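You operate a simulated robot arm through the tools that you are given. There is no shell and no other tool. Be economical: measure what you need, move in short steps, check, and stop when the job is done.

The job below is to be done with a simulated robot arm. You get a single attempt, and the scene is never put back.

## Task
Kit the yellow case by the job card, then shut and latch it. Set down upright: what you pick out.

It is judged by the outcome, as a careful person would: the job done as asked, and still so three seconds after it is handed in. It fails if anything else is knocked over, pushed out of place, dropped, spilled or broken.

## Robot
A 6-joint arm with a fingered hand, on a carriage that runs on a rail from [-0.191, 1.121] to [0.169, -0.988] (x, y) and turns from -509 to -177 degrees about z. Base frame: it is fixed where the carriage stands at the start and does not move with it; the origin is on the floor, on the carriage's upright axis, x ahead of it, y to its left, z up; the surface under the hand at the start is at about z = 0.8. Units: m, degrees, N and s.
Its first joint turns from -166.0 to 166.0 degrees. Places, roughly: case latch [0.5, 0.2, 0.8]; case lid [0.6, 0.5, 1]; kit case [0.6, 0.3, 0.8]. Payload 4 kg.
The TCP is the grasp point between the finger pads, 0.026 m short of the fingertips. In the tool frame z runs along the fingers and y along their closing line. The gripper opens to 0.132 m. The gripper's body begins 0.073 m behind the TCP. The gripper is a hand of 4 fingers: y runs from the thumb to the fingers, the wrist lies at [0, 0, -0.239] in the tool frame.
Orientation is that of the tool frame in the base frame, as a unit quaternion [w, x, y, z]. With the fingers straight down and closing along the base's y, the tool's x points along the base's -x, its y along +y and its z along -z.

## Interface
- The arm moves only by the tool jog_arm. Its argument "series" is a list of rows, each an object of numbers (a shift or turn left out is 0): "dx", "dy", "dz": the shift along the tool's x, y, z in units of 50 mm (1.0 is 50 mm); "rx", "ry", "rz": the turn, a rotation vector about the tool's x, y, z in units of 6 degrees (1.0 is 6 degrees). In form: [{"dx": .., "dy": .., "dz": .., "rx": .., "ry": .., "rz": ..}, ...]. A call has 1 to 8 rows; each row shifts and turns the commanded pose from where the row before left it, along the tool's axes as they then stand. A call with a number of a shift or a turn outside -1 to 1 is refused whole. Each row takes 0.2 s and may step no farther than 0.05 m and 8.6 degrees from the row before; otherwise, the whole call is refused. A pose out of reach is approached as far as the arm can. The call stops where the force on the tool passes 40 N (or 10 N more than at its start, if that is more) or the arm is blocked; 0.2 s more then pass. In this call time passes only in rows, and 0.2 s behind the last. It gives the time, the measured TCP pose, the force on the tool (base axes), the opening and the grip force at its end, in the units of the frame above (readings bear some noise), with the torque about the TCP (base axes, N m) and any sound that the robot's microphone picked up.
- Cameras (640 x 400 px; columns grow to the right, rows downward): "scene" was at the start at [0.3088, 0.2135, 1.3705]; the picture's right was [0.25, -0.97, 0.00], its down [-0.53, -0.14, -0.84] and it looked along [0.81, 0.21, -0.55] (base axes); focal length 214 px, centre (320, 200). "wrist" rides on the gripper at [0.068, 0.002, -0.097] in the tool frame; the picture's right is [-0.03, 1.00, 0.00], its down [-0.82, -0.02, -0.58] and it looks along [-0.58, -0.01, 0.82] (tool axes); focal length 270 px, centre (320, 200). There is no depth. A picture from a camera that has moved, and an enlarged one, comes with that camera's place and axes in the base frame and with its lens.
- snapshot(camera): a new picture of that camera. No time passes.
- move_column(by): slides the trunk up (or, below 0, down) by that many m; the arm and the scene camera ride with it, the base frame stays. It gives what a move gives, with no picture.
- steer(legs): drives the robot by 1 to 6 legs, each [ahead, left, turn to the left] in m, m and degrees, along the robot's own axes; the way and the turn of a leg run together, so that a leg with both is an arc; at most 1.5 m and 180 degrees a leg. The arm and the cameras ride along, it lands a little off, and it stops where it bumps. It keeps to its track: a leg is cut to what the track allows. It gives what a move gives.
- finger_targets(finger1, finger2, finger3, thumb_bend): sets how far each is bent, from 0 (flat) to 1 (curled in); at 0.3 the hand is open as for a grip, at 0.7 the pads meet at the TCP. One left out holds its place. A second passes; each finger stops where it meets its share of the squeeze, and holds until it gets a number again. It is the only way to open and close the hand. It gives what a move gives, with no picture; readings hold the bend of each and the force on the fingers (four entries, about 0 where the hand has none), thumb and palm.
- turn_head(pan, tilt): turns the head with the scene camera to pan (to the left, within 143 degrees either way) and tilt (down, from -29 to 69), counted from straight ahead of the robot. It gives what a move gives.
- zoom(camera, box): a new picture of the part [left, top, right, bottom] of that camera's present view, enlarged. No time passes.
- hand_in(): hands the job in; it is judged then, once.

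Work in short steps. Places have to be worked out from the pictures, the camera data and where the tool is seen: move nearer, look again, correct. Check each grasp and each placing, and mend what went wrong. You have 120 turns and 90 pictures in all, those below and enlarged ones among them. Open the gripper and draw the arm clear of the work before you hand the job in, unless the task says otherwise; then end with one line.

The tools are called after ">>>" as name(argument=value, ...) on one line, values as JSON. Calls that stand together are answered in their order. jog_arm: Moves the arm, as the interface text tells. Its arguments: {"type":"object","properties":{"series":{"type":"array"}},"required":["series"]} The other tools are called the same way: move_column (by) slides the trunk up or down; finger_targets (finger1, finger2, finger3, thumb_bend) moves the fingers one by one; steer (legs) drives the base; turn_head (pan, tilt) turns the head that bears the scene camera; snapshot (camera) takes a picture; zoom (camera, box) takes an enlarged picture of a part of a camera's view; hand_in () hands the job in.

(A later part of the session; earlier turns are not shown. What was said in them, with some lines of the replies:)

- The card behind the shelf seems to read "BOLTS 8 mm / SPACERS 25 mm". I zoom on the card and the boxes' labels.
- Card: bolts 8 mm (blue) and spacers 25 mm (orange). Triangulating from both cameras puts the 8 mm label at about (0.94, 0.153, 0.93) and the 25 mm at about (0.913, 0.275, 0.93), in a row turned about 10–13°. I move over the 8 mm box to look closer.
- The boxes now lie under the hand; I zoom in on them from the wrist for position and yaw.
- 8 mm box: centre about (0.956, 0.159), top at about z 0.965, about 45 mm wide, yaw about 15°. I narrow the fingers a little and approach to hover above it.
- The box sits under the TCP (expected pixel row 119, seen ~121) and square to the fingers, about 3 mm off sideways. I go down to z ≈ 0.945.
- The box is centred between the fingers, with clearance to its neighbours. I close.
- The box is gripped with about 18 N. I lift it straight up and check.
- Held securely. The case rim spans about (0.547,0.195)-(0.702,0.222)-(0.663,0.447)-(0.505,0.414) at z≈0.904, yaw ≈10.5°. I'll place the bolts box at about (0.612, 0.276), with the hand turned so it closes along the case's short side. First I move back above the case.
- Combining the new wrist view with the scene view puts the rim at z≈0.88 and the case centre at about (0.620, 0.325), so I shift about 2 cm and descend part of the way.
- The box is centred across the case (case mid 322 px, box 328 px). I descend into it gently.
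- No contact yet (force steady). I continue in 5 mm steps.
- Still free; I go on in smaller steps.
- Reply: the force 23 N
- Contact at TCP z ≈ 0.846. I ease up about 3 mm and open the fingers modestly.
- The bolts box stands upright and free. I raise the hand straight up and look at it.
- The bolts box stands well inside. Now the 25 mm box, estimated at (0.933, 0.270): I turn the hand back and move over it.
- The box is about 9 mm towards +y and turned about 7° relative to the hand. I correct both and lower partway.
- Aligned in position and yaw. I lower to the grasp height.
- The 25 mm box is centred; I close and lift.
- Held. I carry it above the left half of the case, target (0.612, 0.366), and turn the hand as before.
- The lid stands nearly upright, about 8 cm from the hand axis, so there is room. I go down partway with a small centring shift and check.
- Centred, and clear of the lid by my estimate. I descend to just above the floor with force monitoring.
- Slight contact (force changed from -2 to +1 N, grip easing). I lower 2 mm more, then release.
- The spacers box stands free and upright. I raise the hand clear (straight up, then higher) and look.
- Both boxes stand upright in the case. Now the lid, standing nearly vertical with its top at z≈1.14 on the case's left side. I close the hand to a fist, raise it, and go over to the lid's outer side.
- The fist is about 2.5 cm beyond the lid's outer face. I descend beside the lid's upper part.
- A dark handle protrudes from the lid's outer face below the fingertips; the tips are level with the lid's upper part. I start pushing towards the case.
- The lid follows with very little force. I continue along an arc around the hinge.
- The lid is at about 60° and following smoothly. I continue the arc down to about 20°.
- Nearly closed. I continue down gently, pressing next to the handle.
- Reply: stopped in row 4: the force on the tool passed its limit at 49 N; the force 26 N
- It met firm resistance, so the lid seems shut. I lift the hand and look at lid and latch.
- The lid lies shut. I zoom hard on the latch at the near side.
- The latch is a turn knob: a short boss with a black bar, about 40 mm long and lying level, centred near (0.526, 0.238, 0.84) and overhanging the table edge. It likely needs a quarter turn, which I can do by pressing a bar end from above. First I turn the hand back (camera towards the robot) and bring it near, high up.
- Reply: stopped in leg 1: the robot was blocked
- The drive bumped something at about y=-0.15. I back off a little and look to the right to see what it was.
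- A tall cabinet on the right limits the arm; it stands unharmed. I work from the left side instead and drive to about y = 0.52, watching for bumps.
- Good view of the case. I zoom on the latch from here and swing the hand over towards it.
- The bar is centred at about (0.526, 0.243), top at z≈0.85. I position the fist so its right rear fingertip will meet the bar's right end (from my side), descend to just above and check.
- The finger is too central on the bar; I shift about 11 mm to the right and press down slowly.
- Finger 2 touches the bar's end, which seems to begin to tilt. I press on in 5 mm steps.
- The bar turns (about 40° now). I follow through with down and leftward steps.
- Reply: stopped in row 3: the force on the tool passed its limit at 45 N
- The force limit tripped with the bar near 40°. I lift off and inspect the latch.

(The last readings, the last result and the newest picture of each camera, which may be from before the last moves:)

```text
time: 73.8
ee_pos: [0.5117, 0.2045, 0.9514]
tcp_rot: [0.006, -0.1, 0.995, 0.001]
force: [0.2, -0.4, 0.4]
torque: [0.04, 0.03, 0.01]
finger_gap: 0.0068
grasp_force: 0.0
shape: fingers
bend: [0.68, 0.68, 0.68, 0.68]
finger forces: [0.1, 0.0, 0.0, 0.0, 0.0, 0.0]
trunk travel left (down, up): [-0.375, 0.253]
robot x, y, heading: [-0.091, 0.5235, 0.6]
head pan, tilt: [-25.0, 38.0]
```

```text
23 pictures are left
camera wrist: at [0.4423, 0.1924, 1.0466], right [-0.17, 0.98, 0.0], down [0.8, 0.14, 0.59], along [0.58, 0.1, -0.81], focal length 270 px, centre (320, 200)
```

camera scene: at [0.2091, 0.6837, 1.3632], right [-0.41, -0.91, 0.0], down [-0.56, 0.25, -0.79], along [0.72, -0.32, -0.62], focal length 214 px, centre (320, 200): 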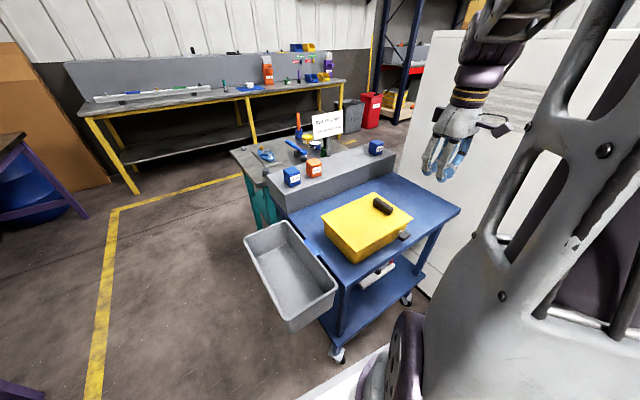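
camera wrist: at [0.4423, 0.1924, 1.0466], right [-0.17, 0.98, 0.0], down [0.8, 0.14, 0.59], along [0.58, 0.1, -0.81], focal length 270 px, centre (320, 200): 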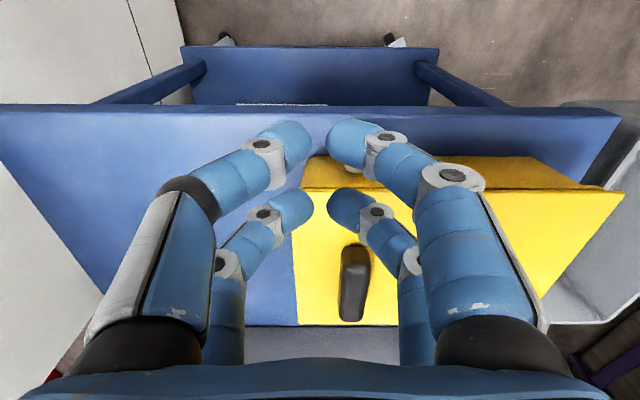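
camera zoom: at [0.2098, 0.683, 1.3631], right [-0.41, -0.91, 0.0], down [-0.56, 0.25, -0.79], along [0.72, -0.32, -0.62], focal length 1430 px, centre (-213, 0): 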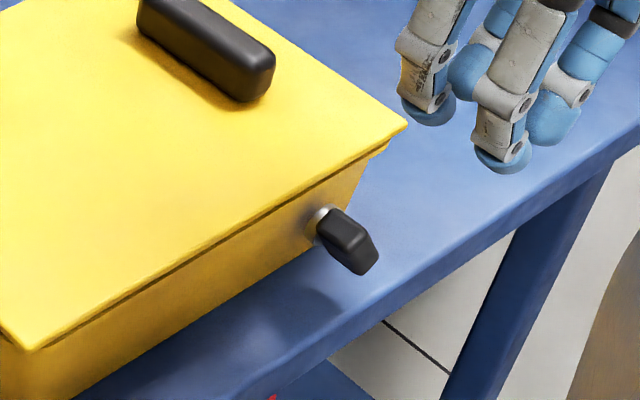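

The bar has turned about 45–50° and stays; the case hasn't moved. I'll finish by pushing its upper (left) end to the right: I reposition left of it and lower the fingertips to z≈0.845.

>>> jog_arm(series=[{"dy": 0.6}, {"dy": 0.6}, {"dy": 0.57}, {"dz": 0.6}, {"dz": 0.6}, {"dz": 0.45}])

>>> zoom(camera="scene", box=[350, 190, 430, 250])

>>> zoom(camera="wrist", box=[220, 100, 420, 250])

```text
time: 75.2
ee_pos: [0.4942, 0.2897, 0.868]
tcp_rot: [0.005, -0.101, 0.995, 0.0]
force: [0.3, -0.4, -0.2]
torque: [-0.03, -0.03, -0.01]
finger_gap: 0.0066
grasp_force: 0.0
shape: fingers
bend: [0.68, 0.68, 0.68, 0.68]
finger forces: [0.0, 0.0, 0.1, 0.0, 0.1, 0.1]
trunk travel left (down, up): [-0.375, 0.253]
robot x, y, heading: [-0.0888, 0.5242, 0.6]
head pan, tilt: [-25.0, 38.0]
```

```text
6.67 times, centred on (390, 220) of scene
camera zoom: at [0.2092, 0.6832, 1.3632], right [-0.41, -0.91, 0.0], down [-0.56, 0.25, -0.79], along [0.72, -0.32, -0.62], focal length 1430 px, centre (-147, 67)
```

zoom: 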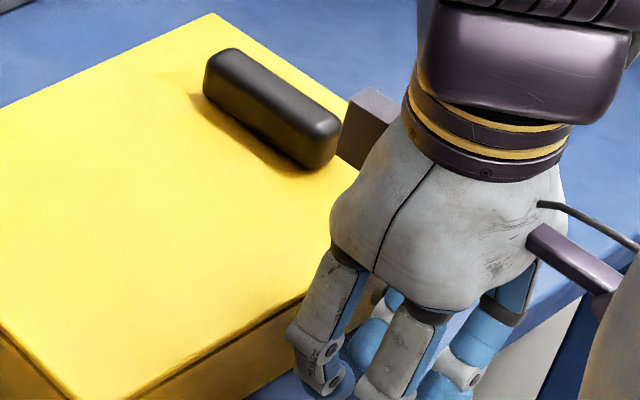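

```text
2.67 times, centred on (320, 175) of wrist
camera zoom: at [0.4254, 0.2779, 0.9631], right [-0.17, 0.98, 0.0], down [0.8, 0.14, 0.59], along [0.58, 0.1, -0.81], focal length 721 px, centre (320, 267)
```

zoom: 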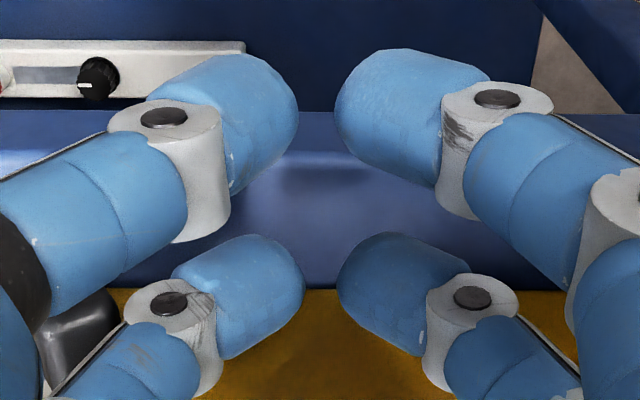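

In place left of the bar. I push to the right in 5 mm steps.

>>> jog_arm(series=[{"dy": -0.12}, {"dy": -0.1}, {"dy": -0.1}, {"dy": -0.1}])

>>> zoom(camera="wrist", box=[180, 100, 380, 250])

```text
time: 76.2
ee_pos: [0.4986, 0.2707, 0.8684]
tcp_rot: [0.005, -0.101, 0.995, 0.0]
force: [-2.6, 8.1, 7.3]
torque: [-0.06, -0.12, 0.12]
finger_gap: 0.0068
grasp_force: 5.4
shape: fingers
bend: [0.68, 0.67, 0.71, 0.68]
finger forces: [0.1, 0.0, 10.2, 0.0, 0.1, 0.0]
trunk travel left (down, up): [-0.375, 0.253]
robot x, y, heading: [-0.0862, 0.5258, 0.6]
head pan, tilt: [-25.0, 38.0]
```

```text
2.67 times, centred on (280, 175) of wrist
camera zoom: at [0.4296, 0.2599, 0.964], right [-0.18, 0.98, 0.0], down [0.8, 0.14, 0.59], along [0.58, 0.1, -0.81], focal length 721 px, centre (427, 267)
```

zoom: 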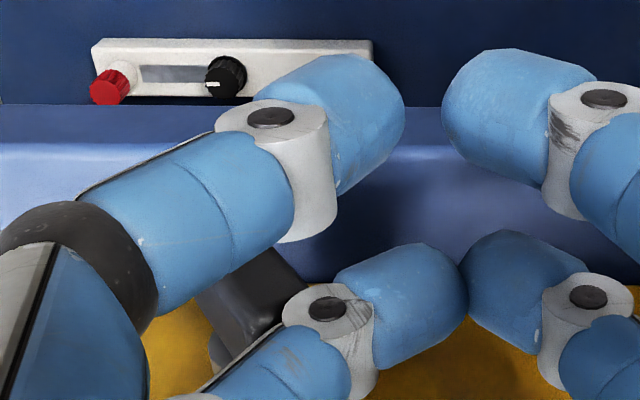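

Contact made, pushing sideways with about 8 N. I continue.

>>> jog_arm(series=[{"dy": -0.1}, {"dy": -0.1}, {"dy": -0.1}])

>>> zoom(camera="wrist", box=[180, 100, 380, 250])

```text
time: 77.0
ee_pos: [0.5014, 0.2567, 0.8674]
tcp_rot: [0.006, -0.1, 0.995, -0.001]
force: [0.5, 11.1, 15.0]
torque: [-0.01, -0.29, 0.23]
finger_gap: 0.007
grasp_force: 9.3
shape: fingers
bend: [0.68, 0.62, 0.72, 0.68]
finger forces: [0.0, 0.1, 18.9, 0.1, 0.0, 0.0]
trunk travel left (down, up): [-0.375, 0.253]
robot x, y, heading: [-0.089, 0.5238, 0.6]
head pan, tilt: [-25.0, 38.0]
```

```text
2.67 times, centred on (280, 175) of wrist
camera zoom: at [0.4326, 0.2448, 0.9636], right [-0.17, 0.98, 0.0], down [0.8, 0.14, 0.59], along [0.58, 0.1, -0.81], focal length 721 px, centre (427, 267)
```

zoom: 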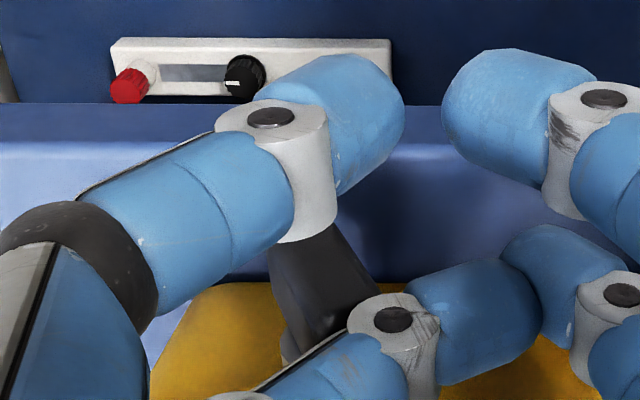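

The bar is steeper now. I push a bit farther.

>>> jog_arm(series=[{"dy": -0.1, "dz": -0.03}, {"dy": -0.1}, {"dy": -0.1}])

>>> zoom(camera="wrist", box=[180, 100, 380, 250])

```text
time: 77.8
ee_pos: [0.5035, 0.2426, 0.8688]
tcp_rot: [0.006, -0.099, 0.995, 0.0]
force: [-2.3, 7.0, 14.8]
torque: [0.11, -0.24, 0.15]
finger_gap: 0.0069
grasp_force: 10.4
shape: fingers
bend: [0.68, 0.63, 0.78, 0.68]
finger forces: [0.1, 0.1, 20.7, 0.1, 0.0, 0.1]
trunk travel left (down, up): [-0.375, 0.253]
robot x, y, heading: [-0.0914, 0.5226, 0.7]
head pan, tilt: [-25.0, 38.0]
```

```text
2.67 times, centred on (280, 175) of wrist
camera zoom: at [0.4355, 0.2303, 0.9649], right [-0.17, 0.98, 0.0], down [0.8, 0.14, 0.59], along [0.58, 0.1, -0.81], focal length 721 px, centre (427, 267)
```

zoom: 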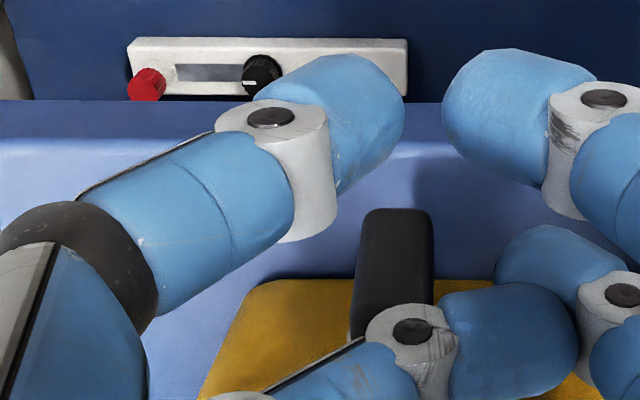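

The bar now looks upright. I back off to the left and up, and inspect.

>>> jog_arm(series=[{"dy": 0.4}, {"dy": 0.4}, {"dz": -0.8}, {"dz": -0.9}, {"dz": -0.9}, {"dy": 0.8}, {"dy": 0.8}, {"dy": 0.8}])

>>> zoom(camera="scene", box=[360, 200, 440, 260])

>>> snapshot(camera="wrist")

```text
time: 79.6
ee_pos: [0.4667, 0.3954, 0.9965]
tcp_rot: [0.006, -0.1, 0.995, 0.0]
force: [-1.0, 0.7, -0.2]
torque: [0.0, 0.0, 0.0]
finger_gap: 0.0068
grasp_force: 0.0
shape: fingers
bend: [0.68, 0.68, 0.68, 0.68]
finger forces: [0.1, 0.0, 0.0, 0.1, 0.1, 0.1]
trunk travel left (down, up): [-0.375, 0.253]
robot x, y, heading: [-0.0888, 0.5237, 1.0]
head pan, tilt: [-25.0, 38.0]
```

```text
6.67 times, centred on (400, 230) of scene
camera zoom: at [0.2097, 0.6828, 1.3631], right [-0.41, -0.91, 0.0], down [-0.56, 0.25, -0.79], along [0.72, -0.32, -0.62], focal length 1430 px, centre (-213, 0)
```

zoom: 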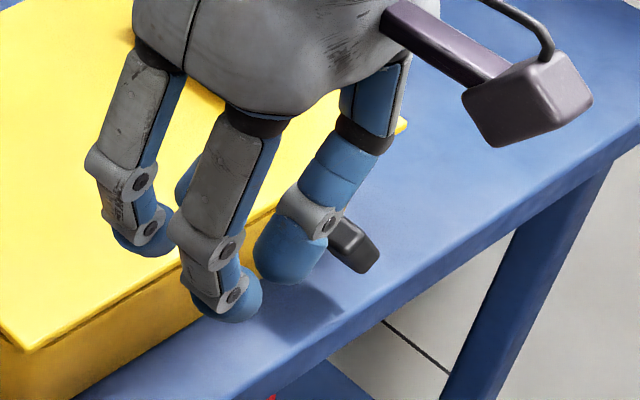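

```text
16 pictures are left
camera wrist: at [0.3986, 0.3839, 1.0928], right [-0.17, 0.98, 0.0], down [0.8, 0.14, 0.59], along [0.58, 0.1, -0.81], focal length 270 px, centre (320, 200)
```

wrist: 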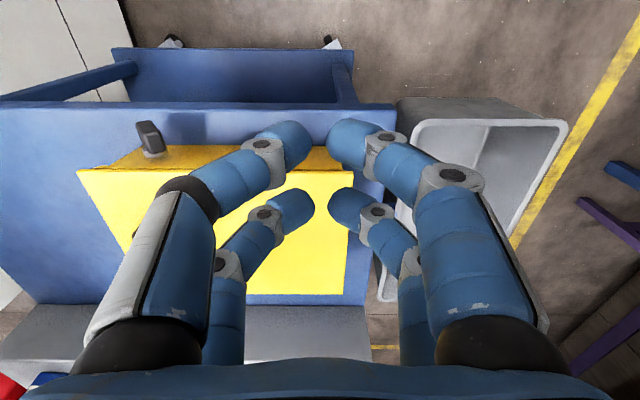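

I zoom in on the bar from the wrist camera to judge its angle.

>>> zoom(camera="wrist", box=[110, 95, 210, 175])

```text
5.00 times, centred on (160, 135) of wrist
camera zoom: at [0.3986, 0.3839, 1.0928], right [-0.17, 0.98, 0.0], down [0.8, 0.14, 0.59], along [0.58, 0.1, -0.81], focal length 1351 px, centre (1120, 525)
```

zoom: 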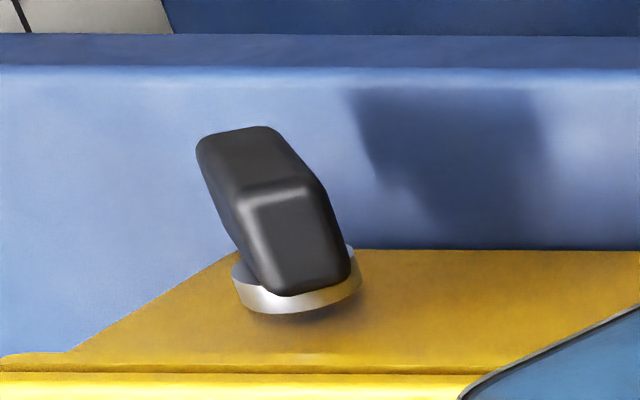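

The bar stands at about 53° from level, not upright; my sloping fingers pressed it without turning it further. Pinching it between the rear finger pair will rotate it upright with a pure torque. I open the hand, centre over the bar and look.

>>> finger_targets(finger1=0.46, finger2=0.46, finger3=0.46, thumb_bend=0.46)

>>> jog_arm(series=[{"dy": -0.82, "dx": -0.04}, {"dy": -0.82, "dx": -0.04}, {"dy": -0.82, "dx": -0.04}, {"dy": -0.82, "dx": -0.03}, {"dz": 0.8}, {"dz": 0.6}])

>>> zoom(camera="wrist", box=[200, 80, 440, 260])

```text
time: 80.6
ee_pos: [0.4675, 0.3965, 0.9976]
tcp_rot: [0.005, -0.1, 0.995, 0.0]
force: [-0.7, 0.7, -0.1]
torque: [0.01, 0.0, 0.02]
finger_gap: 0.0791
grasp_force: 0.0
shape: fingers
bend: [0.46, 0.46, 0.46, 0.46]
finger forces: [0.0, 0.1, 0.1, 0.0, 0.0, 0.0]
trunk travel left (down, up): [-0.375, 0.253]
robot x, y, heading: [-0.0877, 0.5271, 0.7]
head pan, tilt: [-25.0, 38.0]
```

```text
time: 82.0
ee_pos: [0.5107, 0.2388, 0.929]
tcp_rot: [0.006, -0.101, 0.995, -0.001]
force: [-0.9, 0.3, 0.2]
torque: [0.0, -0.02, -0.03]
finger_gap: 0.079
grasp_force: 0.1
shape: fingers
bend: [0.46, 0.46, 0.46, 0.46]
finger forces: [0.0, 0.1, 0.0, 0.0, 0.0, 0.0]
trunk travel left (down, up): [-0.375, 0.253]
robot x, y, heading: [-0.0917, 0.5243, 0.6]
head pan, tilt: [-25.0, 38.0]
```

```text
2.22 times, centred on (320, 170) of wrist
camera zoom: at [0.4427, 0.2275, 1.0239], right [-0.17, 0.98, 0.0], down [0.8, 0.14, 0.59], along [0.58, 0.1, -0.81], focal length 601 px, centre (320, 267)
```

zoom: 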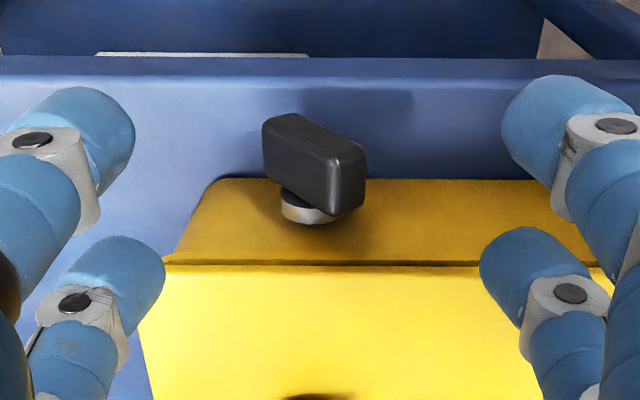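

The bar is centred between the open fingers. I shift 3 mm sideways and 4 mm outward, then lower so the pads straddle it.

>>> jog_arm(series=[{"dx": 0.08, "dy": -0.05, "dz": 0.2}, {"dz": 0.5}, {"dz": 0.5}, {"dz": 0.4}])

>>> zoom(camera="wrist", box=[200, 80, 440, 260])

```text
time: 83.0
ee_pos: [0.5096, 0.2346, 0.8512]
tcp_rot: [0.006, -0.1, 0.995, 0.0]
force: [-0.4, -0.3, -1.0]
torque: [0.01, 0.02, 0.0]
finger_gap: 0.0792
grasp_force: 0.1
shape: fingers
bend: [0.46, 0.46, 0.46, 0.46]
finger forces: [0.0, 0.0, 0.1, 0.0, 0.0, 0.0]
trunk travel left (down, up): [-0.375, 0.253]
robot x, y, heading: [-0.0875, 0.5255, 0.6]
head pan, tilt: [-25.0, 38.0]
```

```text
2.22 times, centred on (320, 170) of wrist
camera zoom: at [0.4412, 0.2226, 0.9472], right [-0.17, 0.98, 0.0], down [0.8, 0.14, 0.59], along [0.58, 0.1, -0.81], focal length 601 px, centre (320, 267)
```

zoom: 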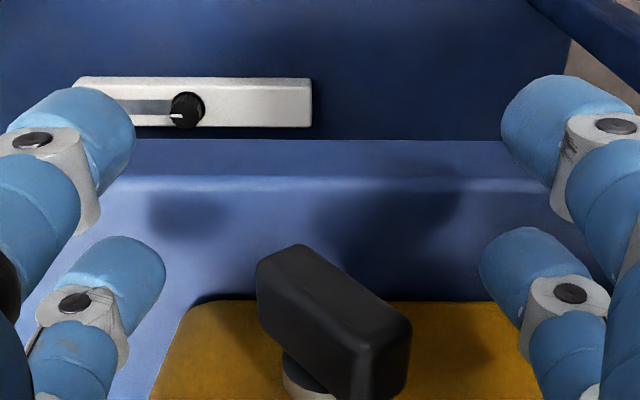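

The pads straddle the bar, which leans about 45°. I close only the rear pair (fingers 2 and 3).

>>> finger_targets(finger2=0.72, finger3=0.72)

>>> zoom(camera="wrist", box=[200, 80, 440, 260])

```text
time: 84.0
ee_pos: [0.5101, 0.2335, 0.8503]
tcp_rot: [0.005, -0.1, 0.995, 0.0]
force: [0.3, -4.1, -7.0]
torque: [-0.06, 0.12, -0.04]
finger_gap: 0.0791
grasp_force: 5.7
shape: fingers
bend: [0.46, 0.7, 0.63, 0.46]
finger forces: [0.0, 3.3, 8.2, 0.0, 0.0, 0.1]
trunk travel left (down, up): [-0.375, 0.253]
robot x, y, heading: [-0.0908, 0.5253, 0.5]
head pan, tilt: [-25.0, 38.0]
```

```text
2.22 times, centred on (320, 170) of wrist
camera zoom: at [0.4415, 0.2223, 0.947], right [-0.17, 0.98, 0.0], down [0.8, 0.14, 0.59], along [0.58, 0.1, -0.81], focal length 601 px, centre (320, 267)
```

zoom: 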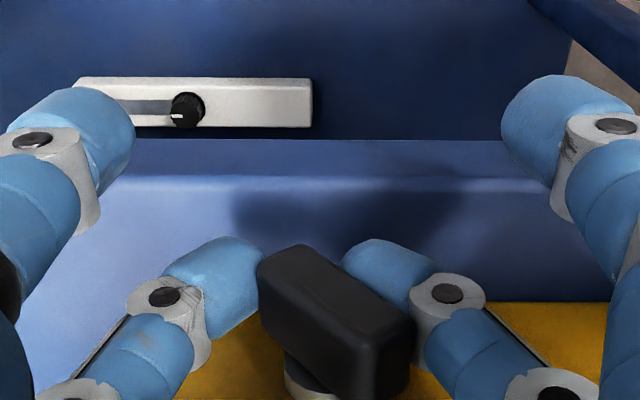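

The bar did not turn further. I test whether it is at its stop: open finger 2 and push the lower end leftwards with finger 3.

>>> finger_targets(finger2=0.4, finger3=0.64)

>>> jog_arm(series=[{"dz": 0.08}, {"dy": 0.08}, {"dy": 0.08}, {"dy": 0.08}])

>>> zoom(camera="wrist", box=[200, 80, 440, 260])

```text
time: 85.0
ee_pos: [0.5097, 0.2333, 0.851]
tcp_rot: [0.005, -0.101, 0.995, 0.0]
force: [0.8, -1.4, -0.7]
torque: [-0.02, 0.0, 0.0]
finger_gap: 0.0789
grasp_force: 0.9
shape: fingers
bend: [0.46, 0.4, 0.61, 0.46]
finger forces: [0.1, 0.1, 1.9, 0.0, 0.1, 0.0]
trunk travel left (down, up): [-0.375, 0.253]
robot x, y, heading: [-0.0868, 0.5229, 0.8]
head pan, tilt: [-25.0, 38.0]
```

```text
time: 86.0
ee_pos: [0.5068, 0.2461, 0.8471]
tcp_rot: [0.006, -0.101, 0.995, -0.001]
force: [1.2, -6.9, -2.3]
torque: [-0.02, 0.03, -0.1]
finger_gap: 0.0789
grasp_force: 3.6
shape: fingers
bend: [0.46, 0.4, 0.57, 0.46]
finger forces: [0.1, 0.0, 7.2, 0.1, 0.0, 0.1]
trunk travel left (down, up): [-0.375, 0.253]
robot x, y, heading: [-0.0903, 0.5263, 0.7]
head pan, tilt: [-25.0, 38.0]
```

```text
2.22 times, centred on (320, 170) of wrist
camera zoom: at [0.4383, 0.2342, 0.9425], right [-0.17, 0.98, 0.0], down [0.8, 0.14, 0.59], along [0.58, 0.1, -0.81], focal length 601 px, centre (320, 267)
```

zoom: 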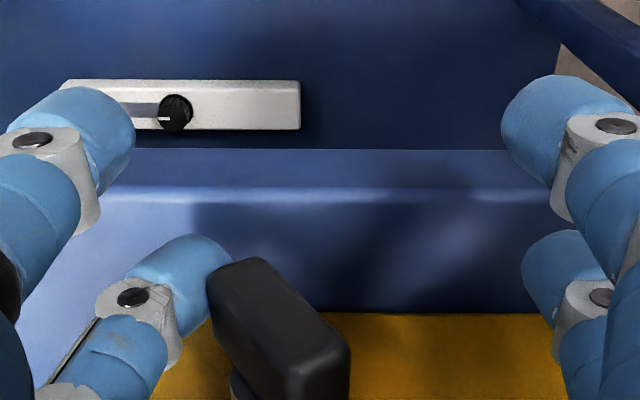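

Finger 3 presses with 7 N; the finger yields. I push another 15 mm to see whether the bar gives.

>>> jog_arm(series=[{"dy": 0.1}, {"dy": 0.1}, {"dy": 0.1}])

>>> zoom(camera="wrist", box=[160, 80, 400, 260])

```text
time: 86.8
ee_pos: [0.5024, 0.2604, 0.8458]
tcp_rot: [0.006, -0.1, 0.995, 0.0]
force: [5.0, -12.8, -13.7]
torque: [0.25, 0.28, -0.21]
finger_gap: 0.0793
grasp_force: 8.0
shape: fingers
bend: [0.46, 0.4, 0.49, 0.46]
finger forces: [0.0, 0.1, 17.0, 0.0, 0.1, 0.1]
trunk travel left (down, up): [-0.375, 0.253]
robot x, y, heading: [-0.0859, 0.5197, 0.5]
head pan, tilt: [-25.0, 38.0]
```

```text
2.22 times, centred on (280, 170) of wrist
camera zoom: at [0.4351, 0.2487, 0.9421], right [-0.17, 0.98, 0.0], down [0.8, 0.14, 0.59], along [0.58, 0.1, -0.81], focal length 601 px, centre (409, 267)
```

zoom: 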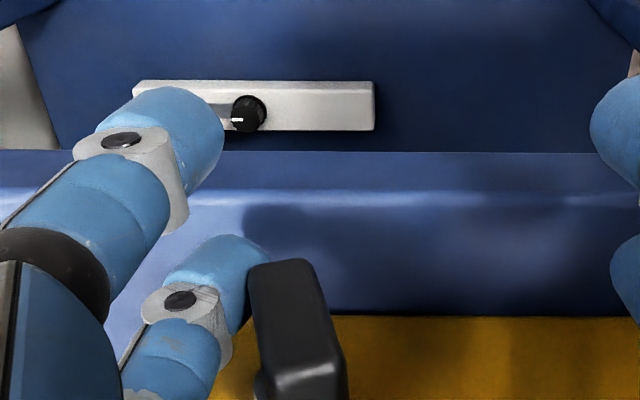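

The bar does give: now about 73° from level. I keep pushing.

>>> jog_arm(series=[{"dy": 0.1}, {"dy": 0.1}, {"dy": 0.1}])

>>> zoom(camera="wrist", box=[120, 80, 360, 260])

```text
time: 87.6
ee_pos: [0.5014, 0.2735, 0.845]
tcp_rot: [0.007, -0.1, 0.995, 0.0]
force: [0.0, -22.0, -13.3]
torque: [0.4, 0.44, -0.62]
finger_gap: 0.0793
grasp_force: 11.9
shape: fingers
bend: [0.46, 0.4, 0.44, 0.46]
finger forces: [0.0, 0.0, 24.3, 0.0, 0.1, 0.1]
trunk travel left (down, up): [-0.375, 0.253]
robot x, y, heading: [-0.0861, 0.5263, 0.9]
head pan, tilt: [-25.0, 38.0]
```

```text
2.22 times, centred on (240, 170) of wrist
camera zoom: at [0.4326, 0.2625, 0.9416], right [-0.17, 0.98, 0.0], down [0.8, 0.14, 0.59], along [0.58, 0.1, -0.81], focal length 601 px, centre (498, 267)
```

zoom: 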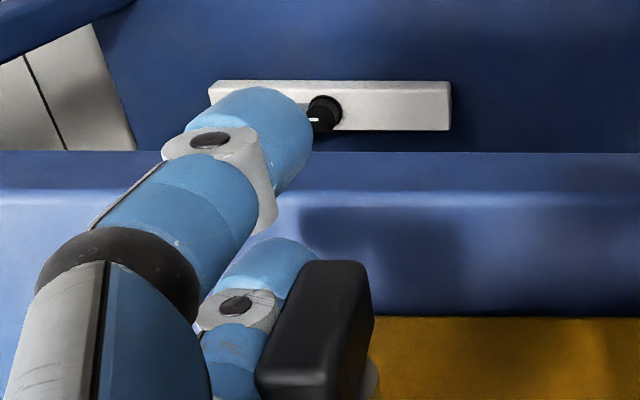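

The geometry now fits an upright bar (90°). I back off, rise clear and check that it stays.

>>> jog_arm(series=[{"dy": -0.3}, {"dy": -0.2}])

>>> finger_targets(finger1=0.42, finger2=0.42, finger3=0.42, thumb_bend=0.42)

>>> zoom(camera="wrist", box=[160, 80, 400, 260])

```text
time: 88.2
ee_pos: [0.5044, 0.2536, 0.8447]
tcp_rot: [0.004, -0.101, 0.995, 0.001]
force: [4.1, -3.8, -7.5]
torque: [0.1, 0.09, 0.02]
finger_gap: 0.0791
grasp_force: 4.0
shape: fingers
bend: [0.46, 0.4, 0.55, 0.46]
finger forces: [0.0, 0.0, 7.6, 0.0, 0.1, 0.0]
trunk travel left (down, up): [-0.375, 0.253]
robot x, y, heading: [-0.0875, 0.5235, 0.6]
head pan, tilt: [-25.0, 38.0]
```

```text
time: 89.2
ee_pos: [0.5018, 0.2529, 0.8447]
tcp_rot: [0.005, -0.101, 0.995, -0.001]
force: [0.2, -0.4, 0.3]
torque: [-0.05, -0.02, 0.01]
finger_gap: 0.0925
grasp_force: 0.1
shape: fingers
bend: [0.42, 0.42, 0.42, 0.42]
finger forces: [0.0, 0.0, 0.0, 0.0, 0.1, 0.0]
trunk travel left (down, up): [-0.375, 0.253]
robot x, y, heading: [-0.0872, 0.5257, 0.6]
head pan, tilt: [-25.0, 38.0]
```

```text
2.22 times, centred on (280, 170) of wrist
camera zoom: at [0.4349, 0.2408, 0.9417], right [-0.17, 0.98, 0.0], down [0.8, 0.14, 0.59], along [0.58, 0.1, -0.81], focal length 601 px, centre (409, 267)
```

zoom: 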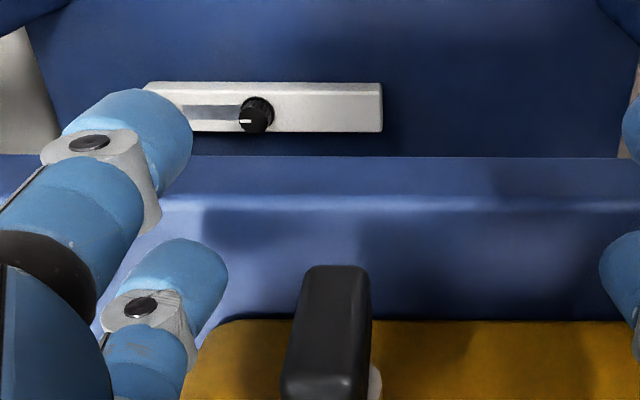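

The latch bar stays upright. I rise straight up and swing the arm clear to the left, then take a final look.

>>> jog_arm(series=[{"dz": -0.5}, {"dz": -0.9}, {"dz": -0.9}, {"dz": -0.9}, {"dz": -0.9}, {"dz": -0.9}])

>>> jog_arm(series=[{"dy": 0.9, "dx": -0.1}, {"dy": 0.9, "dx": -0.1}, {"dy": 0.9, "dx": -0.1}, {"dy": 0.9, "dx": -0.1}, {"dy": 0.9, "dx": -0.1}, {"dy": 0.9, "dx": -0.1}, {"dy": 0.9, "dx": -0.1}, {"dy": 0.9, "dx": -0.1}])

>>> snapshot(camera="scene")

>>> zoom(camera="scene", box=[310, 180, 430, 270])

```text
time: 90.6
ee_pos: [0.5024, 0.2536, 1.096]
tcp_rot: [0.006, -0.1, 0.995, 0.0]
force: [0.9, 0.9, 0.1]
torque: [0.01, 0.02, 0.02]
finger_gap: 0.0926
grasp_force: 0.0
shape: fingers
bend: [0.42, 0.42, 0.42, 0.42]
finger forces: [0.0, 0.0, 0.0, 0.1, 0.1, 0.1]
trunk travel left (down, up): [-0.375, 0.253]
robot x, y, heading: [-0.0887, 0.5232, 0.7]
head pan, tilt: [-25.0, 38.0]
```

```text
time: 92.4
ee_pos: [0.4728, 0.6123, 1.0935]
tcp_rot: [0.005, -0.101, 0.995, 0.0]
force: [-0.7, 0.0, 0.4]
torque: [0.0, -0.02, -0.02]
finger_gap: 0.0926
grasp_force: 0.0
shape: fingers
bend: [0.42, 0.42, 0.42, 0.42]
finger forces: [0.0, 0.0, 0.1, 0.0, 0.1, 0.1]
trunk travel left (down, up): [-0.375, 0.253]
robot x, y, heading: [-0.0912, 0.526, 0.6]
head pan, tilt: [-25.0, 38.0]
```

```text
7 pictures are left
camera scene: at [0.2094, 0.6829, 1.3632], right [-0.41, -0.91, 0.0], down [-0.56, 0.25, -0.79], along [0.72, -0.32, -0.62], focal length 214 px, centre (320, 200)
```

scene: 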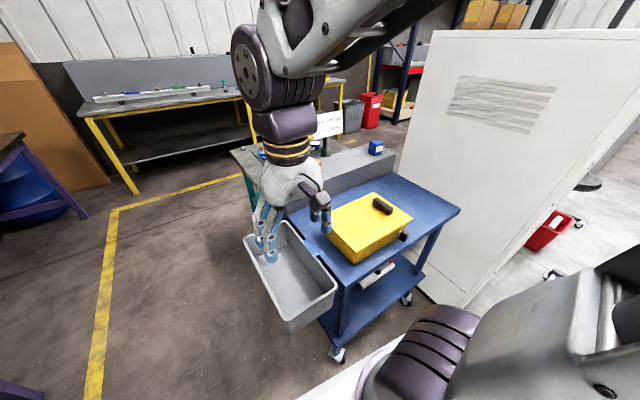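

```text
4.44 times, centred on (370, 225) of scene
camera zoom: at [0.2094, 0.6829, 1.3632], right [-0.41, -0.91, 0.0], down [-0.56, 0.25, -0.79], along [0.72, -0.32, -0.62], focal length 953 px, centre (98, 89)
```

zoom: 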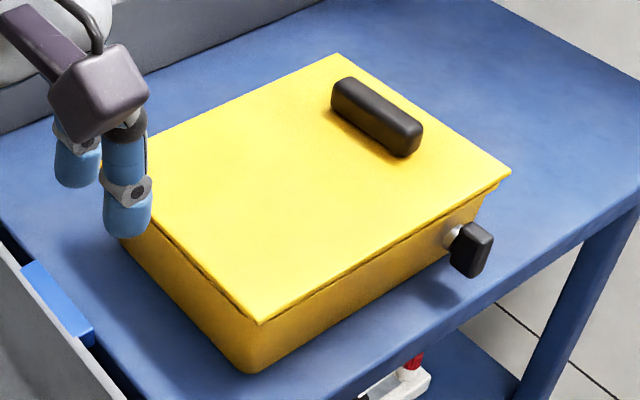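

The lid is shut, the latch bar is turned upright, nothing else has moved, and the arm is clear with the hand open. I hand the job in.

>>> hand_in()

```text
The job is handed in.
```

I put the 8 mm bolts box and the 25 mm spacers box upright in the yellow case, shut the lid and turned the latch bar a quarter turn to upright. I didn't tug the lid to confirm the latch holds. While driving, the robot bumped the cabinet on the right once; it looked undisturbed.
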